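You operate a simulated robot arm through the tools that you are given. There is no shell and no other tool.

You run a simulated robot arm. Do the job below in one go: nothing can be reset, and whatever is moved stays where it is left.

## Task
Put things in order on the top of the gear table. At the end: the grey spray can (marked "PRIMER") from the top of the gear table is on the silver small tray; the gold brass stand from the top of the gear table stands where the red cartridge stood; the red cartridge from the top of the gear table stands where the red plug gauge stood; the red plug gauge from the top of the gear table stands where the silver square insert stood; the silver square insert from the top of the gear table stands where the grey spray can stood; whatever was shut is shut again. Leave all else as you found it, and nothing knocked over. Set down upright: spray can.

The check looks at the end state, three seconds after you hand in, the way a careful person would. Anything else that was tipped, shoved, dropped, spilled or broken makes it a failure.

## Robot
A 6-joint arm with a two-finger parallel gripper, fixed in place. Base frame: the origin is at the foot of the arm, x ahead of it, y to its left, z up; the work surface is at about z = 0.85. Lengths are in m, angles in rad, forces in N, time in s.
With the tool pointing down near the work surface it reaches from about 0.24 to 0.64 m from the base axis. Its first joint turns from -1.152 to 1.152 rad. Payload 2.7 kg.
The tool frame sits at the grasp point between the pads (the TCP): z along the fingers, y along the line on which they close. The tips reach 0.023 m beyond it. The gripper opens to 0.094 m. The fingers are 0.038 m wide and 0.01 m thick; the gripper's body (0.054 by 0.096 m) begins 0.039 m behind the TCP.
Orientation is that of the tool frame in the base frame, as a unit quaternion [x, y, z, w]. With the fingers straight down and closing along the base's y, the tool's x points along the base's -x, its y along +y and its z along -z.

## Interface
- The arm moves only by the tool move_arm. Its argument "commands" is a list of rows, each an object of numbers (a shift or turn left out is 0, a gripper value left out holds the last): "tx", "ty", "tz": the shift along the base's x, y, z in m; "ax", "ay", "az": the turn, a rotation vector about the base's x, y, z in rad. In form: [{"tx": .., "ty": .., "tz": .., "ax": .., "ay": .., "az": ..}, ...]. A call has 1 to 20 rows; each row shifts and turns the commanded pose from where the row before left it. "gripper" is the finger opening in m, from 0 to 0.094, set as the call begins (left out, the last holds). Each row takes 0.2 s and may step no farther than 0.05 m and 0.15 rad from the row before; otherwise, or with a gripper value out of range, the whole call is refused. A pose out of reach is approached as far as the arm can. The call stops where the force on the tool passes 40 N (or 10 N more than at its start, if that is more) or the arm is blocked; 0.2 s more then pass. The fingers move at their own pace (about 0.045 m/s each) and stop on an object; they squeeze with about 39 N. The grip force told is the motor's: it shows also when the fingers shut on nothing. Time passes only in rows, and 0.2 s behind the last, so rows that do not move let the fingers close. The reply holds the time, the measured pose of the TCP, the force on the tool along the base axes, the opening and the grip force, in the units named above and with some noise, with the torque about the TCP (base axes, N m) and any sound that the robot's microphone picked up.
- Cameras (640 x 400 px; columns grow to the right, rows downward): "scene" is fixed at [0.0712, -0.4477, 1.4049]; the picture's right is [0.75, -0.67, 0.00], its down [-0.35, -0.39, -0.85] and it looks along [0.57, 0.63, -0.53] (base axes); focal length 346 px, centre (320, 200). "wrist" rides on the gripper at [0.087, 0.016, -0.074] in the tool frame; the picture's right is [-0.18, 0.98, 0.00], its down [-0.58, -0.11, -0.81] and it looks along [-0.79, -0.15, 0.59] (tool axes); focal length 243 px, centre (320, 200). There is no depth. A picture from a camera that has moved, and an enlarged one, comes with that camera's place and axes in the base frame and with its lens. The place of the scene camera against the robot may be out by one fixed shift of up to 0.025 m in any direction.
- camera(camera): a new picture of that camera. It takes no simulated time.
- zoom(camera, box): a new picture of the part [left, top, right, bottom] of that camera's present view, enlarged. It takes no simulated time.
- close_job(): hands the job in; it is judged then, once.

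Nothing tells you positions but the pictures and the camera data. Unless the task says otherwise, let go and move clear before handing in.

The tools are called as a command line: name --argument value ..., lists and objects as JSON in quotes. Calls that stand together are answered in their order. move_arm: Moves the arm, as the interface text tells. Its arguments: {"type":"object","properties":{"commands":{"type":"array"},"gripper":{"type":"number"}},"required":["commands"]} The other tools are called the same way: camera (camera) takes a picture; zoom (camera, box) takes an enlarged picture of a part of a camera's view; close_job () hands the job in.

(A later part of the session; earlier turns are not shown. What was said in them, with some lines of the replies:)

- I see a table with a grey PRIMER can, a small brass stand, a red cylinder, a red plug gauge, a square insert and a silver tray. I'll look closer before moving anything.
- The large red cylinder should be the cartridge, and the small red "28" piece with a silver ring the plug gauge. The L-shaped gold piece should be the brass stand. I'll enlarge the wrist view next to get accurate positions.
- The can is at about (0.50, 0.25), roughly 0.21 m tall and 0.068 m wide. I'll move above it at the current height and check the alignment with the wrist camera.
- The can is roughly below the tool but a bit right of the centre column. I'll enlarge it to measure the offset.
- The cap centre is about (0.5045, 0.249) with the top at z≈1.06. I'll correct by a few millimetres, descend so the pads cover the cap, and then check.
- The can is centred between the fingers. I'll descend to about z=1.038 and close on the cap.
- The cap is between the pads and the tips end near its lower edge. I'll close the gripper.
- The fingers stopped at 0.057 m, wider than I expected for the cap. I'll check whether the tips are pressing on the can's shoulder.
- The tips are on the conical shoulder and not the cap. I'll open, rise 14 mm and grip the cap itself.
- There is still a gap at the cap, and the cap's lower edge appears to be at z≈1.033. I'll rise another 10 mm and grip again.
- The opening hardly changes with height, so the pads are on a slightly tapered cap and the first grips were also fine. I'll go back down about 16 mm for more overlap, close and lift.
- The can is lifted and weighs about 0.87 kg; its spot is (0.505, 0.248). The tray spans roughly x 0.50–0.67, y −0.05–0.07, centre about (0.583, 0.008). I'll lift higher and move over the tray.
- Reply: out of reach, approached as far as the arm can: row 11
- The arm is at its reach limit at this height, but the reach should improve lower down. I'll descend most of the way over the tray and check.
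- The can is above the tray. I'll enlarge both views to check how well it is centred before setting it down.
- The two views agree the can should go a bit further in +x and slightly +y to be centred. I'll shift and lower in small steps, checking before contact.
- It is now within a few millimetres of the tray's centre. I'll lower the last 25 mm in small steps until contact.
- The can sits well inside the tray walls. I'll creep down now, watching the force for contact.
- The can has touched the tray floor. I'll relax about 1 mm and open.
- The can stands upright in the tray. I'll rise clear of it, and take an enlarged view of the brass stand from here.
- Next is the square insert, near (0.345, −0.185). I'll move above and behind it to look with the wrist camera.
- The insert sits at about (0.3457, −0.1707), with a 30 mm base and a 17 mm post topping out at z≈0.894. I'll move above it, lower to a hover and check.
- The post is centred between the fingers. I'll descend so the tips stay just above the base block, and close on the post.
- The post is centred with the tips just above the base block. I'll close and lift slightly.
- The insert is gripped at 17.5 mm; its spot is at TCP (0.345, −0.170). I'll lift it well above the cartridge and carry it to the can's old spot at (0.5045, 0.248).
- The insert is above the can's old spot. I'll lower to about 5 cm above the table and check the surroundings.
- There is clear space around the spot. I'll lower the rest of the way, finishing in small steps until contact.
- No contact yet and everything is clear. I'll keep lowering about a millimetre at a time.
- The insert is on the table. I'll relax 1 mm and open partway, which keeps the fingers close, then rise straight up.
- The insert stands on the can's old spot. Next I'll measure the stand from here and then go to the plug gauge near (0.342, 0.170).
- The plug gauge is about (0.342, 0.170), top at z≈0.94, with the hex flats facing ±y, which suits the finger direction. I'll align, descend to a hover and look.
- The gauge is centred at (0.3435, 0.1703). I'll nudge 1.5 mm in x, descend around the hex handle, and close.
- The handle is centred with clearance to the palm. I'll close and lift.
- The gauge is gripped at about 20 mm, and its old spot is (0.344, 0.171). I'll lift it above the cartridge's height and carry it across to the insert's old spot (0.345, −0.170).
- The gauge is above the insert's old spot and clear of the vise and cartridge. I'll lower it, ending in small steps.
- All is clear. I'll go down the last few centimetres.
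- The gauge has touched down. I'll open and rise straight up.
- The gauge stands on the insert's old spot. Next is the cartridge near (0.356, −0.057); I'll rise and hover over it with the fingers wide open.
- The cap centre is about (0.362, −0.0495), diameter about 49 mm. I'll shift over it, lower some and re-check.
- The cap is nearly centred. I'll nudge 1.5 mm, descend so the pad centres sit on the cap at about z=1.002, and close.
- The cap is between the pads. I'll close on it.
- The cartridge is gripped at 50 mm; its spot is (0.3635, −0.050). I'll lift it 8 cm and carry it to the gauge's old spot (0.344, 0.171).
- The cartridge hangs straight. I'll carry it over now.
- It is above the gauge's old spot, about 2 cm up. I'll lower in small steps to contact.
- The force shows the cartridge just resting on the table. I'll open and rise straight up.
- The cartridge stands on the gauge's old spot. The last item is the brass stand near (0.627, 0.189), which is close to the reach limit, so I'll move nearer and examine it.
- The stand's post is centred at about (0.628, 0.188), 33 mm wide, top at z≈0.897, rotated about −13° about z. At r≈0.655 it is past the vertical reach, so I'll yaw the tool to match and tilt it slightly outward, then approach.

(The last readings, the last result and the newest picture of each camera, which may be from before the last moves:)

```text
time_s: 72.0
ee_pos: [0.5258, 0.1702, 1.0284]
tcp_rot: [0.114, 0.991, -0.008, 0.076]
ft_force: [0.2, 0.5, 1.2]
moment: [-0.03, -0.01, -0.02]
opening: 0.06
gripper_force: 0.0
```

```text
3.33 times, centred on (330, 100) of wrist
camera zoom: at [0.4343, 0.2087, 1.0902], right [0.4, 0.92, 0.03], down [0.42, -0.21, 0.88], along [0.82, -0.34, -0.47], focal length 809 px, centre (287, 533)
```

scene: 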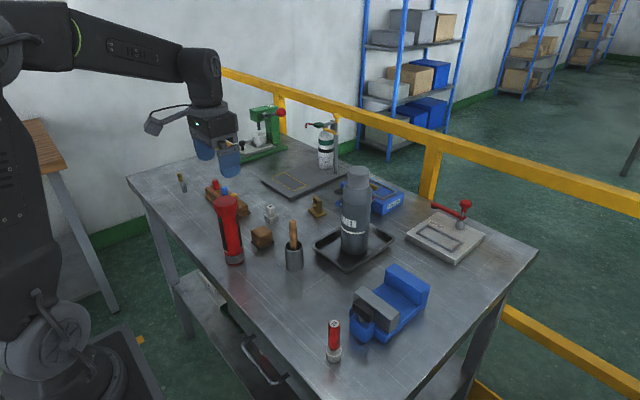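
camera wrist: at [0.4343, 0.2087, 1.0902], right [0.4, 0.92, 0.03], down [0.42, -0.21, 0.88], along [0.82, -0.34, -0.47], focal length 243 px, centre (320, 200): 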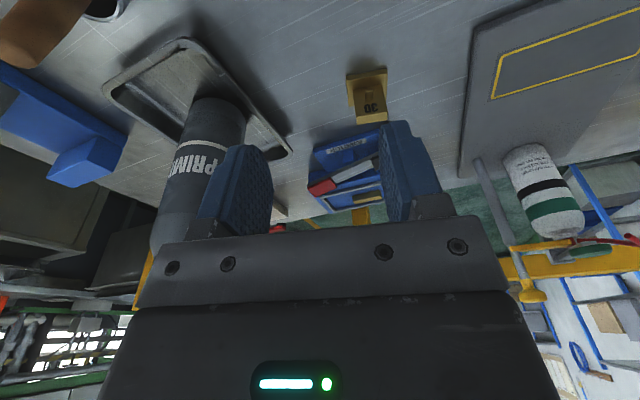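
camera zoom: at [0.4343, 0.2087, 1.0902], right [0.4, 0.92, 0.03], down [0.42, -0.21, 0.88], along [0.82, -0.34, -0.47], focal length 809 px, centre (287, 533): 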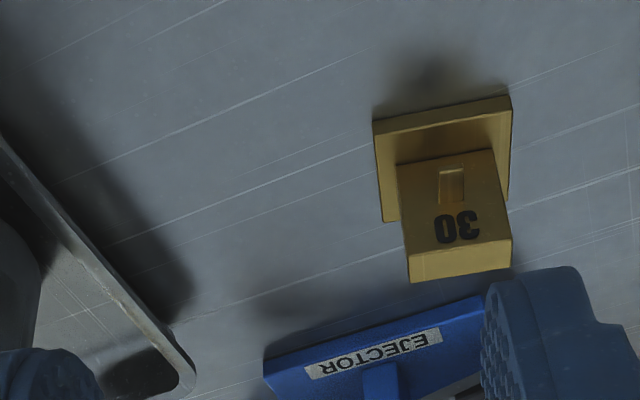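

The yaw matches the stand. I'll move above the post and see whether the arm can reach there.

move_arm --commands '[{"tx": 0.035, "ty": 0.006, "tz": -0.02}, {"tx": 0.035, "ty": 0.006, "tz": -0.02}, {"tx": 0.034, "ty": 0.006, "tz": -0.03}, {}]'

camera --camera "wrist"

zoom --camera "scene" --box '[230, 130, 390, 250]'

```text
time_s: 73.0
ee_pos: [0.628, 0.1881, 0.9569]
tcp_rot: [0.113, 0.991, -0.008, 0.073]
ft_force: [-0.2, 0.7, 0.4]
moment: [0.01, 0.0, 0.03]
opening: 0.06
gripper_force: 0.0
```

```text
taken
camera wrist: at [0.5381, 0.2259, 1.0197], right [0.4, 0.92, 0.03], down [0.42, -0.21, 0.88], along [0.82, -0.34, -0.47], focal length 243 px, centre (320, 200)
```

wrist: 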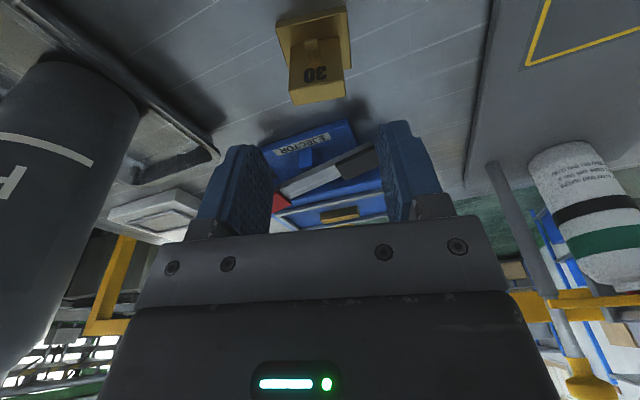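

```text
3.33 times, centred on (310, 190) of scene
camera zoom: at [0.0712, -0.4477, 1.4049], right [0.75, -0.67, 0.0], down [-0.35, -0.39, -0.85], along [0.57, 0.63, -0.53], focal length 1152 px, centre (353, 233)
```

zoom: 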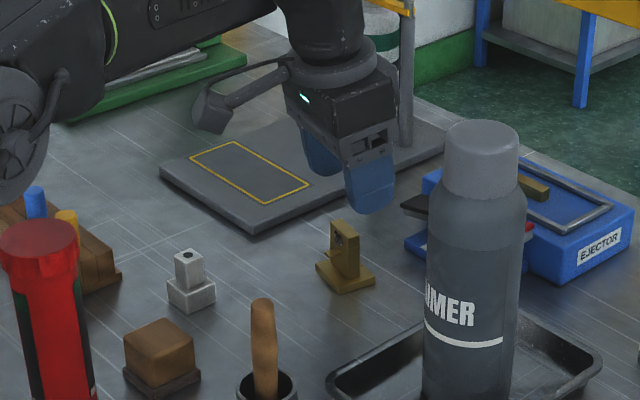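

The arm reached the hover without trouble. The forearm is lower now, so I'll check its clearance to the cartridge before descending.

camera --camera "scene"

zoom --camera "scene" --box '[140, 100, 340, 280]'

zoom --camera "wrist" --box '[220, 0, 420, 140]'

```text
taken
```

scene: 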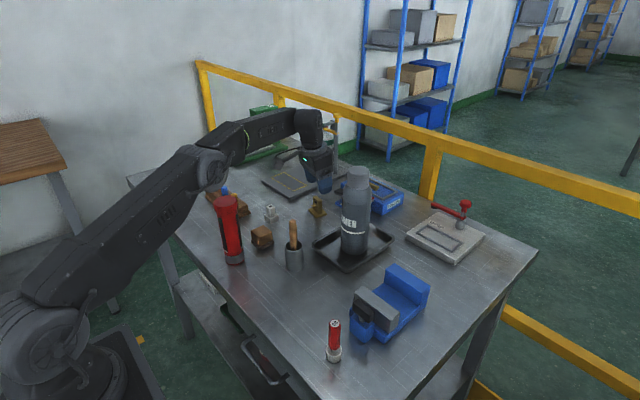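

```text
2.22 times, centred on (240, 190) of scene
camera zoom: at [0.0712, -0.4477, 1.4049], right [0.75, -0.67, 0.0], down [-0.35, -0.39, -0.85], along [0.57, 0.63, -0.53], focal length 768 px, centre (498, 222)
```

zoom: 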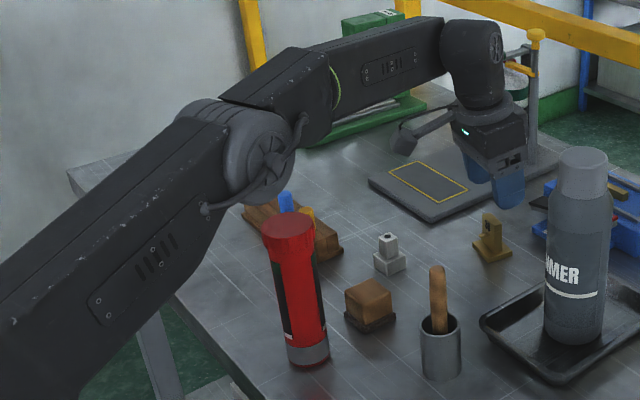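

```text
2.86 times, centred on (320, 70) of wrist
camera zoom: at [0.5381, 0.2259, 1.0197], right [0.4, 0.92, 0.03], down [0.42, -0.21, 0.88], along [0.82, -0.34, -0.47], focal length 693 px, centre (320, 571)
```

zoom: 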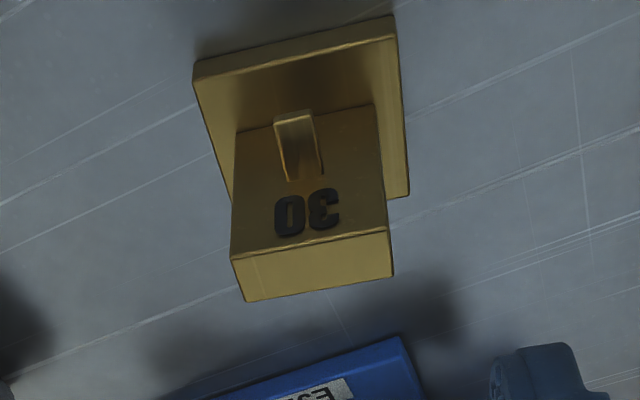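

The forearm clears the cartridge and the camera clears the insert. I'll descend straight onto the post, keeping the tips just above the stand's base.

move_arm --commands '[{"tz": -0.025}, {"tz": -0.02}, {"tz": -0.015}, {}]'

camera --camera "wrist"

zoom --camera "scene" --box '[250, 150, 370, 225]'

zoom --camera "scene" --box '[140, 100, 340, 280]'

```text
time_s: 74.0
ee_pos: [0.6277, 0.1873, 0.8991]
tcp_rot: [0.113, 0.991, -0.008, 0.074]
ft_force: [0.7, 0.5, -0.5]
moment: [0.0, 0.0, -0.04]
opening: 0.06
gripper_force: 0.0
```

```text
taken
camera wrist: at [0.5378, 0.2259, 0.9604], right [0.4, 0.92, 0.03], down [0.42, -0.21, 0.88], along [0.82, -0.34, -0.47], focal length 243 px, centre (320, 200)
```

wrist: 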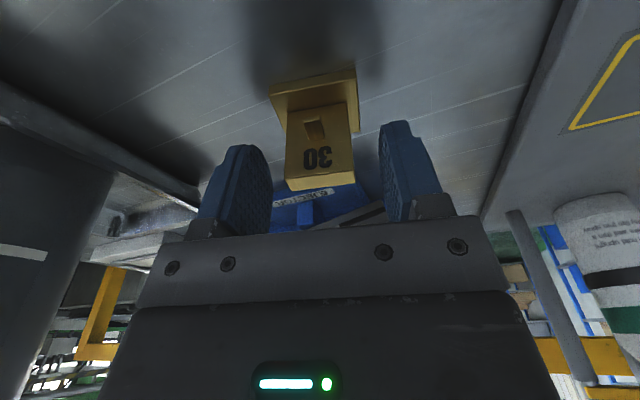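

```text
5.33 times, centred on (310, 188) of scene
camera zoom: at [0.0712, -0.4477, 1.4049], right [0.75, -0.67, 0.0], down [-0.35, -0.39, -0.85], along [0.57, 0.63, -0.53], focal length 1844 px, centre (373, 267)
```

zoom: 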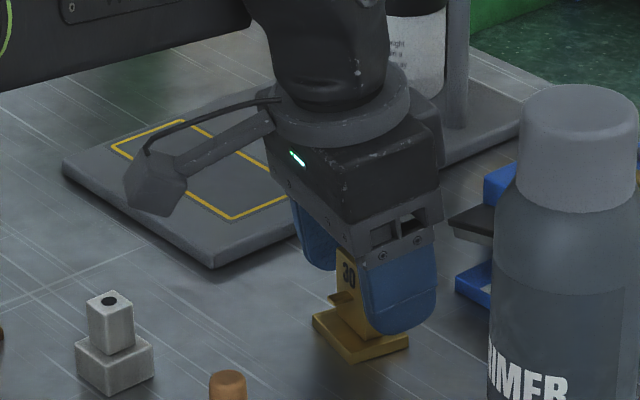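

```text
2.22 times, centred on (240, 190) of scene
camera zoom: at [0.0712, -0.4477, 1.4049], right [0.75, -0.67, 0.0], down [-0.35, -0.39, -0.85], along [0.57, 0.63, -0.53], focal length 768 px, centre (498, 222)
```

zoom: 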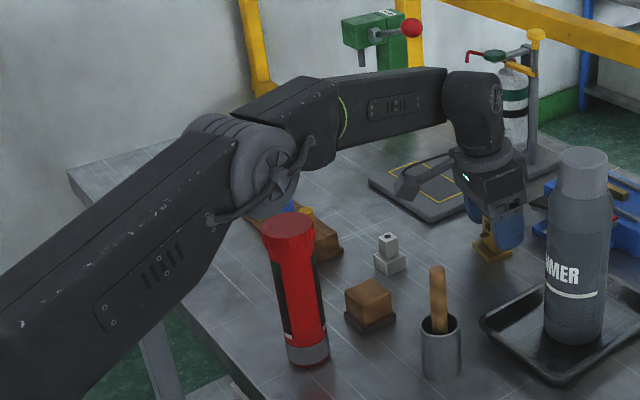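

The fingers straddle the post and the arm is clear of everything. I'll descend the last 12 mm and close.

move_arm --commands '[{"tz": -0.006}, {"tz": -0.005}, {}]'

zoom --camera "wrist" --box '[220, 60, 420, 240]'

zoom --camera "scene" --box '[270, 170, 350, 225]'

```text
time_s: 74.8
ee_pos: [0.6298, 0.189, 0.8881]
tcp_rot: [0.113, 0.991, -0.008, 0.074]
ft_force: [0.0, -0.7, -0.5]
moment: [-0.01, -0.01, 0.02]
opening: 0.06
gripper_force: 0.1
```

```text
2.22 times, centred on (320, 150) of wrist
camera zoom: at [0.538, 0.2264, 0.9496], right [0.4, 0.92, 0.03], down [0.42, -0.21, 0.88], along [0.82, -0.34, -0.47], focal length 539 px, centre (320, 311)
```

zoom: 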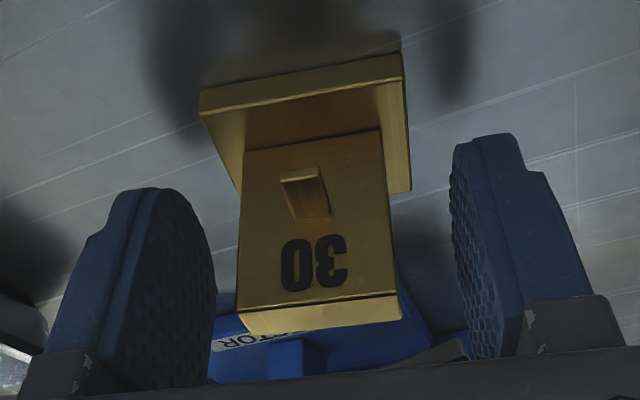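

```text
7.27 times, centred on (310, 198) of scene
camera zoom: at [0.0712, -0.4477, 1.4049], right [0.75, -0.67, 0.0], down [-0.35, -0.39, -0.85], along [0.57, 0.63, -0.53], focal length 2514 px, centre (393, 218)
```

zoom: 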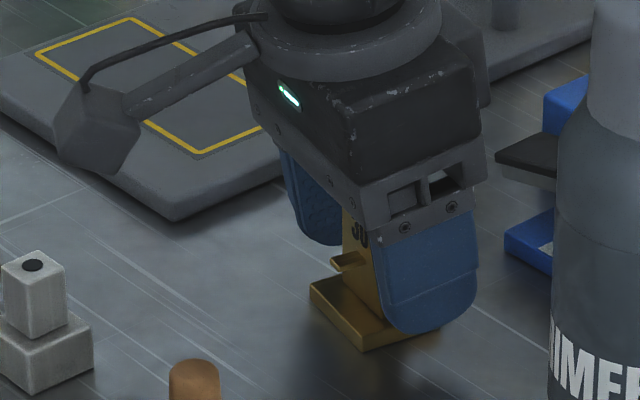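

The post is centred and aligned with the pads. I'll close and lift gently.

move_arm --commands '[{}, {}, {}, {}, {}]' --gripper 0.0

zoom --camera "wrist" --box '[220, 60, 420, 240]'

```text
time_s: 76.0
ee_pos: [0.6278, 0.1893, 0.8884]
tcp_rot: [0.113, 0.991, -0.008, 0.075]
ft_force: [0.0, 0.6, -0.6]
moment: [0.01, -0.02, 0.05]
opening: 0.0316
gripper_force: 39.0
```

```text
2.22 times, centred on (320, 150) of wrist
camera zoom: at [0.538, 0.2264, 0.9498], right [0.4, 0.92, 0.03], down [0.42, -0.21, 0.88], along [0.82, -0.34, -0.47], focal length 539 px, centre (320, 311)
```

zoom: 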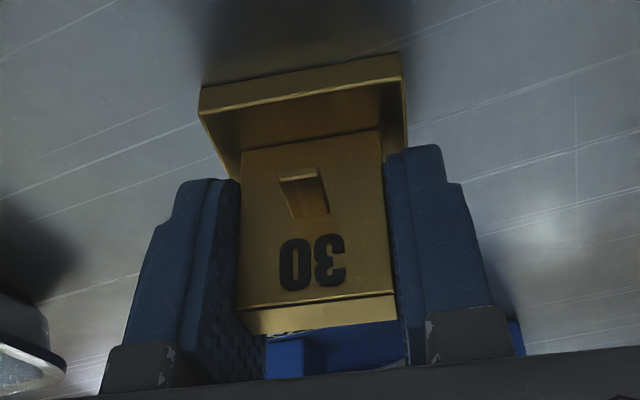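

The stand is gripped at 32 mm. I'll lift, retract inward away from the can while rising, and check.

move_arm --commands '[{"tz": 0.01}, {"tz": 0.015}, {"tz": 0.015}, {}]'

move_arm --commands '[{"tx": -0.027, "ty": -0.01725, "tz": 0.0225}, {"tx": -0.027, "ty": -0.01725, "tz": 0.0225}, {"tx": -0.027, "ty": -0.01725, "tz": 0.0225}, {"tx": -0.027, "ty": -0.01725, "tz": 0.0225}, {"tz": 0.045}, {}]'

camera --camera "wrist"

camera --camera "scene"

```text
time_s: 77.0
ee_pos: [0.6283, 0.1898, 0.9289]
tcp_rot: [0.114, 0.991, -0.008, 0.075]
ft_force: [0.5, 0.6, -1.4]
moment: [-0.02, -0.02, -0.01]
opening: 0.0318
gripper_force: 38.6
```

```text
time_s: 78.4
ee_pos: [0.5212, 0.1191, 1.0633]
tcp_rot: [0.114, 0.991, -0.008, 0.075]
ft_force: [-0.6, 0.3, -1.8]
moment: [-0.01, 0.02, 0.03]
opening: 0.0315
gripper_force: 39.0
```

```text
taken
camera wrist: at [0.4308, 0.1564, 1.1246], right [0.4, 0.92, 0.03], down [0.42, -0.21, 0.88], along [0.82, -0.34, -0.47], focal length 243 px, centre (320, 200)
```

wrist: 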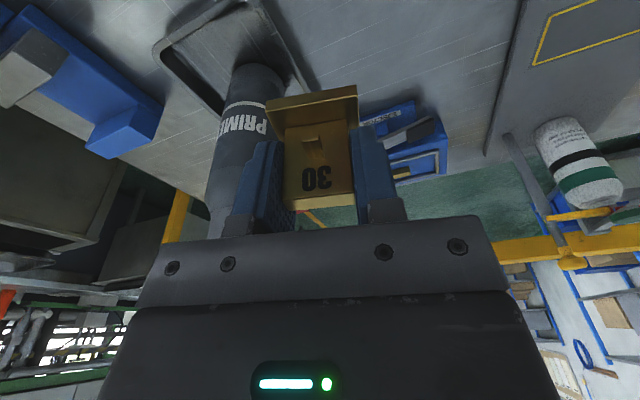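

```text
taken
```

scene: 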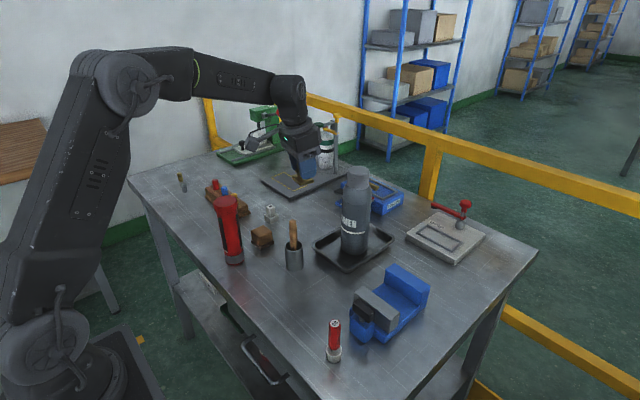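

The stand is held securely. I'll carry it on to above the cartridge's old spot at (0.3635, −0.050).

move_arm --commands '[{"tx": -0.02575, "ty": -0.02853}, {"tx": -0.02575, "ty": -0.02853}, {"tx": -0.02575, "ty": -0.02853}, {"tx": -0.02575, "ty": -0.02853}, {"tx": -0.02575, "ty": -0.02853}, {"tx": -0.02575, "ty": -0.02855}, {}, {"tz": -0.04}, {"tz": -0.04}, {"tz": -0.04}, {}]'

camera --camera "wrist"

camera --camera "scene"

```text
time_s: 80.8
ee_pos: [0.3649, -0.0512, 0.9421]
tcp_rot: [0.113, 0.991, -0.008, 0.074]
ft_force: [0.0, -0.2, -1.3]
moment: [0.0, 0.0, -0.02]
opening: 0.0315
gripper_force: 39.0
```

```text
taken
camera wrist: at [0.275, -0.0135, 1.0044], right [0.4, 0.92, 0.03], down [0.42, -0.21, 0.88], along [0.82, -0.34, -0.47], focal length 243 px, centre (320, 200)
```

wrist: 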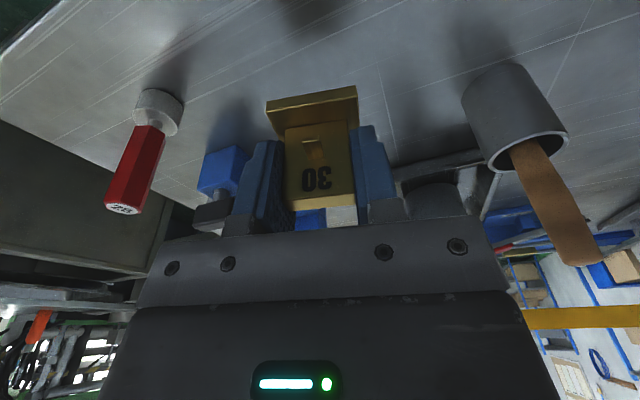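

```text
taken
```

scene: 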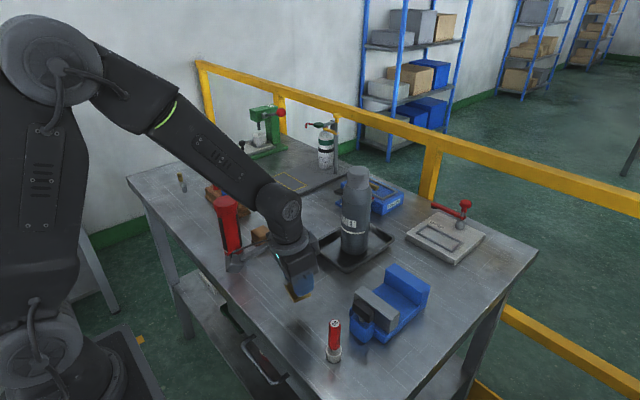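

The stand is above its goal with free space around it. I'll lower it, creeping at the end.

move_arm --commands '[{"tz": -0.025}, {"tz": -0.015}, {"tz": -0.008}, {}]'

move_arm --commands '[{"tz": -0.003}, {}]'

move_arm --commands '[{"tz": -0.0015}, {}]'

move_arm --commands '[{"tz": -0.001}, {}]'

```text
time_s: 81.8
ee_pos: [0.3661, -0.0503, 0.8937]
tcp_rot: [0.113, 0.991, -0.007, 0.074]
ft_force: [0.0, 1.3, -1.0]
moment: [-0.01, -0.01, -0.03]
opening: 0.0315
gripper_force: 39.0
```

```text
time_s: 82.4
ee_pos: [0.3657, -0.0516, 0.8925]
tcp_rot: [0.113, 0.991, -0.008, 0.076]
ft_force: [-0.7, 0.0, -1.8]
moment: [0.01, -0.04, -0.01]
opening: 0.0318
gripper_force: 39.1
```

```text
time_s: 83.0
ee_pos: [0.3652, -0.0501, 0.8899]
tcp_rot: [0.113, 0.991, -0.007, 0.074]
ft_force: [1.1, 0.3, -1.8]
moment: [0.01, 0.0, 0.01]
opening: 0.0315
gripper_force: 38.9
```

```text
time_s: 83.6
ee_pos: [0.3653, -0.051, 0.8897]
tcp_rot: [0.113, 0.991, -0.008, 0.075]
ft_force: [-0.1, -0.7, -2.0]
moment: [-0.01, 0.04, 0.01]
opening: 0.0318
gripper_force: 39.1
```

No contact yet. I'll continue a millimetre at a time.

move_arm --commands '[{"tz": -0.001}, {}]'

move_arm --commands '[{"tz": -0.0007}, {}]'

zoom --camera "wrist" --box '[220, 60, 420, 240]'

```text
time_s: 84.2
ee_pos: [0.3651, -0.0512, 0.8886]
tcp_rot: [0.113, 0.991, -0.007, 0.075]
ft_force: [0.7, 0.3, -1.6]
moment: [0.03, -0.01, 0.0]
opening: 0.0316
gripper_force: 38.6
```

```text
time_s: 84.8
ee_pos: [0.3651, -0.0502, 0.888]
tcp_rot: [0.114, 0.991, -0.008, 0.075]
ft_force: [-1.8, -0.4, 2.2]
moment: [-0.12, -0.01, -0.08]
opening: 0.0317
gripper_force: 38.7
```

```text
2.22 times, centred on (320, 150) of wrist
camera zoom: at [0.2754, -0.013, 0.9497], right [0.4, 0.92, 0.03], down [0.42, -0.21, 0.88], along [0.82, -0.34, -0.47], focal length 539 px, centre (320, 311)
```

zoom: 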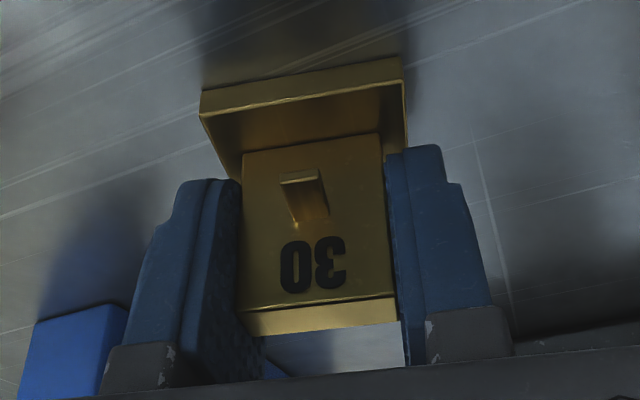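

Contact is made. I'll open the fingers and rise straight up.

move_arm --commands '[{}, {}, {}, {}]' --gripper 0.06

move_arm --commands '[{"tz": 0.02}, {"tz": 0.03}, {"tz": 0.04}, {"tz": 0.045}, {"tz": 0.045}, {"tz": 0.03}, {"ax": 0.0337, "ay": 0.1459}, {"az": 0.1135}, {"az": 0.1135}, {}]'

camera --camera "wrist"

camera --camera "scene"

```text
time_s: 85.8
ee_pos: [0.3644, -0.05, 0.8872]
tcp_rot: [0.114, 0.991, -0.008, 0.075]
ft_force: [-0.6, -0.2, 0.1]
moment: [0.0, 0.01, 0.01]
opening: 0.0598
gripper_force: 0.1
```

```text
time_s: 88.0
ee_pos: [0.3662, -0.0503, 1.0983]
tcp_rot: [0.0, 1.0, 0.0, 0.0]
ft_force: [0.3, -0.1, -0.3]
moment: [0.03, -0.01, -0.04]
opening: 0.06
gripper_force: 0.0
```

```text
taken
camera wrist: at [0.2796, -0.0349, 1.1733], right [0.18, 0.98, 0.0], down [0.58, -0.11, 0.81], along [0.79, -0.15, -0.59], focal length 243 px, centre (320, 200)
```

wrist: 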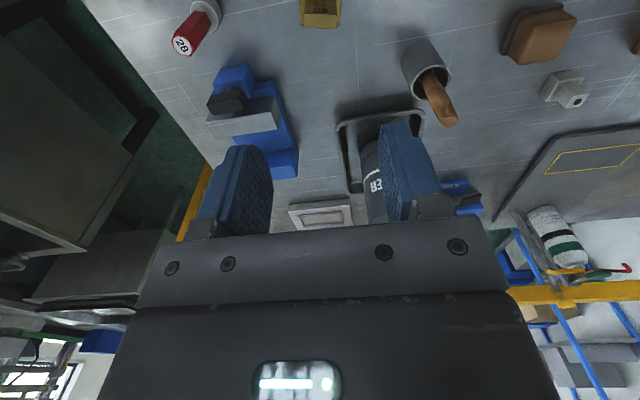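

```text
taken
```

scene: 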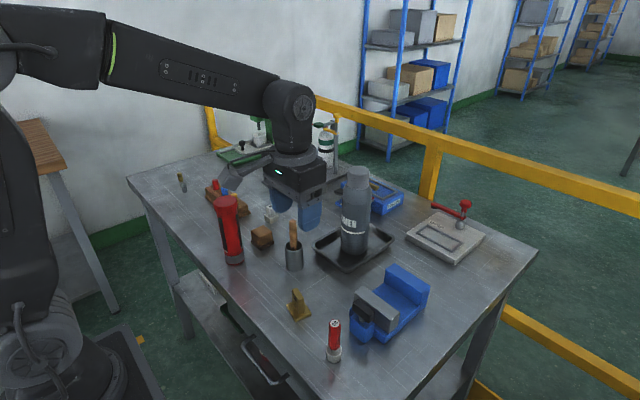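

All five items are placed. I'll check each placement closely and move the arm back towards its starting pose.

move_arm --commands '[{"tz": 0.035}, {"tz": 0.035}, {"tx": -0.01, "ty": 0.036}, {"tx": -0.01, "ty": 0.036}, {"tx": -0.01, "ty": 0.036}, {"tx": -0.01, "ty": 0.036}, {"tx": -0.01, "ty": 0.036}, {"tx": -0.01, "ty": 0.035}, {}]' --gripper 0.094

camera --camera "scene"

camera --camera "wrist"

zoom --camera "scene" --box '[200, 200, 400, 325]'

zoom --camera "scene" --box '[270, 260, 430, 380]'

zoom --camera "scene" --box '[200, 130, 360, 230]'

zoom --camera "scene" --box '[300, 160, 500, 285]'

```text
time_s: 90.0
ee_pos: [0.3049, 0.1646, 1.1681]
tcp_rot: [0.001, 1.0, 0.0, 0.0]
ft_force: [0.1, 0.2, -0.5]
moment: [0.0, 0.01, 0.06]
opening: 0.0938
gripper_force: 0.1
```

```text
taken
```

scene: 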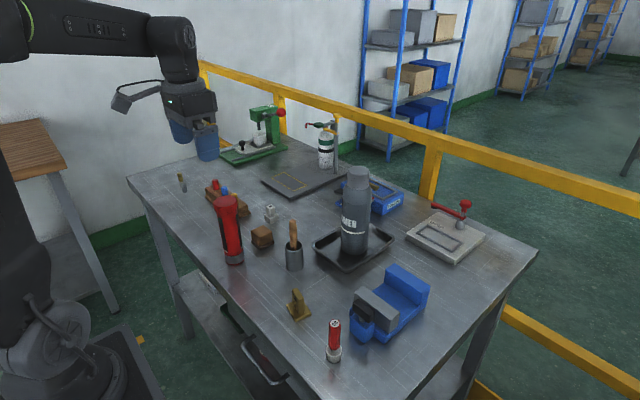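

```text
taken
camera wrist: at [0.2189, 0.1812, 1.2437], right [0.19, 0.98, 0.0], down [0.58, -0.11, 0.81], along [0.79, -0.15, -0.59], focal length 243 px, centre (320, 200)
```

wrist: 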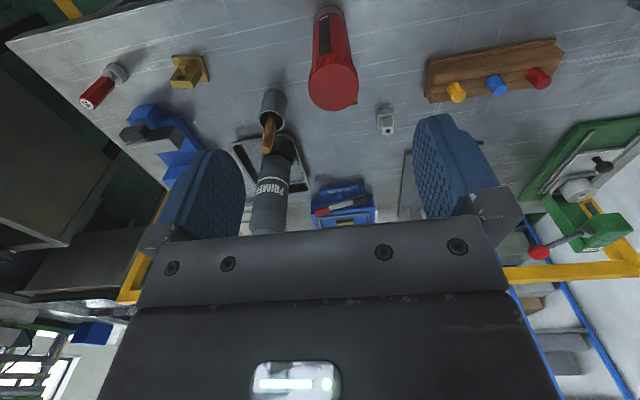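

```text
3.20 times, centred on (300, 262) of scene
camera zoom: at [0.0712, -0.4477, 1.4049], right [0.75, -0.67, 0.0], down [-0.35, -0.39, -0.85], along [0.57, 0.63, -0.53], focal length 1106 px, centre (384, 0)
```

zoom: 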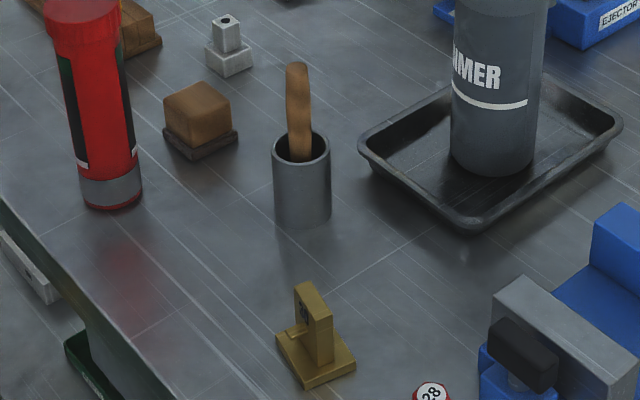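

```text
3.33 times, centred on (350, 320) of scene
camera zoom: at [0.0712, -0.4477, 1.4049], right [0.75, -0.67, 0.0], down [-0.35, -0.39, -0.85], along [0.57, 0.63, -0.53], focal length 1152 px, centre (220, -200)
```

zoom: 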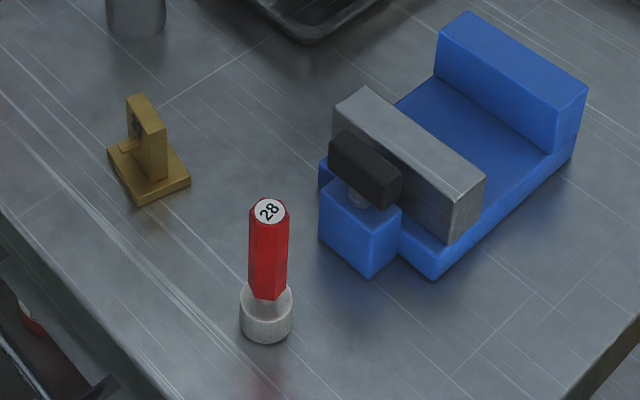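

```text
4.00 times, centred on (280, 180) of scene
camera zoom: at [0.0712, -0.4477, 1.4049], right [0.75, -0.67, 0.0], down [-0.35, -0.39, -0.85], along [0.57, 0.63, -0.53], focal length 1383 px, centre (480, 280)
```

zoom: 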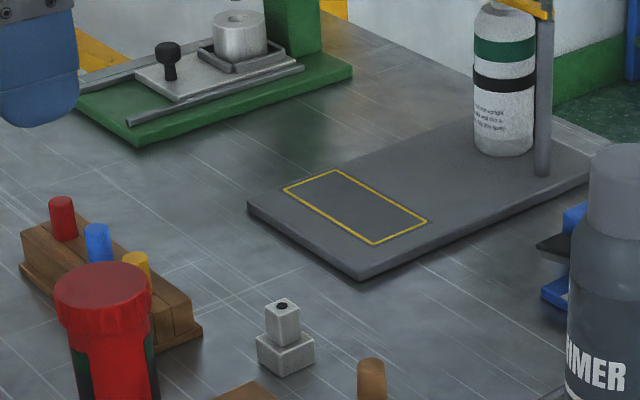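

```text
3.20 times, centred on (400, 222) of scene
camera zoom: at [0.0712, -0.4477, 1.4049], right [0.75, -0.67, 0.0], down [-0.35, -0.39, -0.85], along [0.57, 0.63, -0.53], focal length 1106 px, centre (64, 128)
```

zoom: 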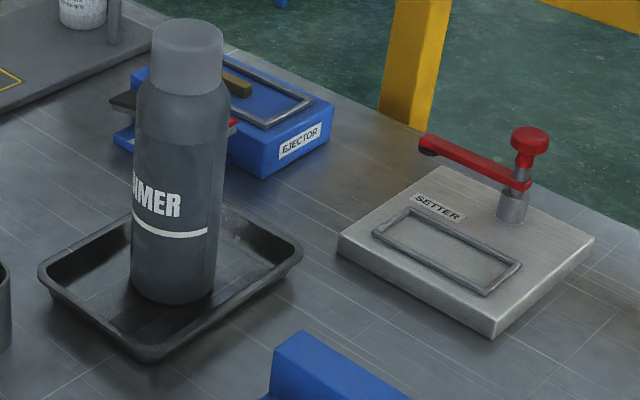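

I compared the before and after pictures, and each item stands within a few millimetres of its assigned spot:
- The can is upright in the tray.
- The insert is where the can stood.
- The gauge is where the insert stood.
- The cartridge is where the gauge stood.
- The brass stand is where the cartridge stood.

Everything else looks as I found it, I opened nothing that needed shutting, and the arm is clear, so I'm handing the job in.

close_job

```text
The job is handed in.
```

The job is handed in, and all five items are where the task asked for them. Comparing the before and after pictures, the four spot swaps look within a few millimetres of their targets.

| Item | Now stands |
|---|---|
| Grey spray can ("PRIMER") | upright on the silver small tray |
| Silver square insert | where the spray can stood |
| Red plug gauge | where the square insert stood |
| Red cartridge | where the plug gauge stood |
| Gold brass stand | where the cartridge stood |

Nothing was knocked over, and the other objects look unmoved in the final pictures. I opened nothing, so there was nothing to shut again. I took the large red cylinder to be the cartridge and the small red piece marked "28" to be the plug gauge. The arm let go and moved clear, back near its starting pose, before I handed in.
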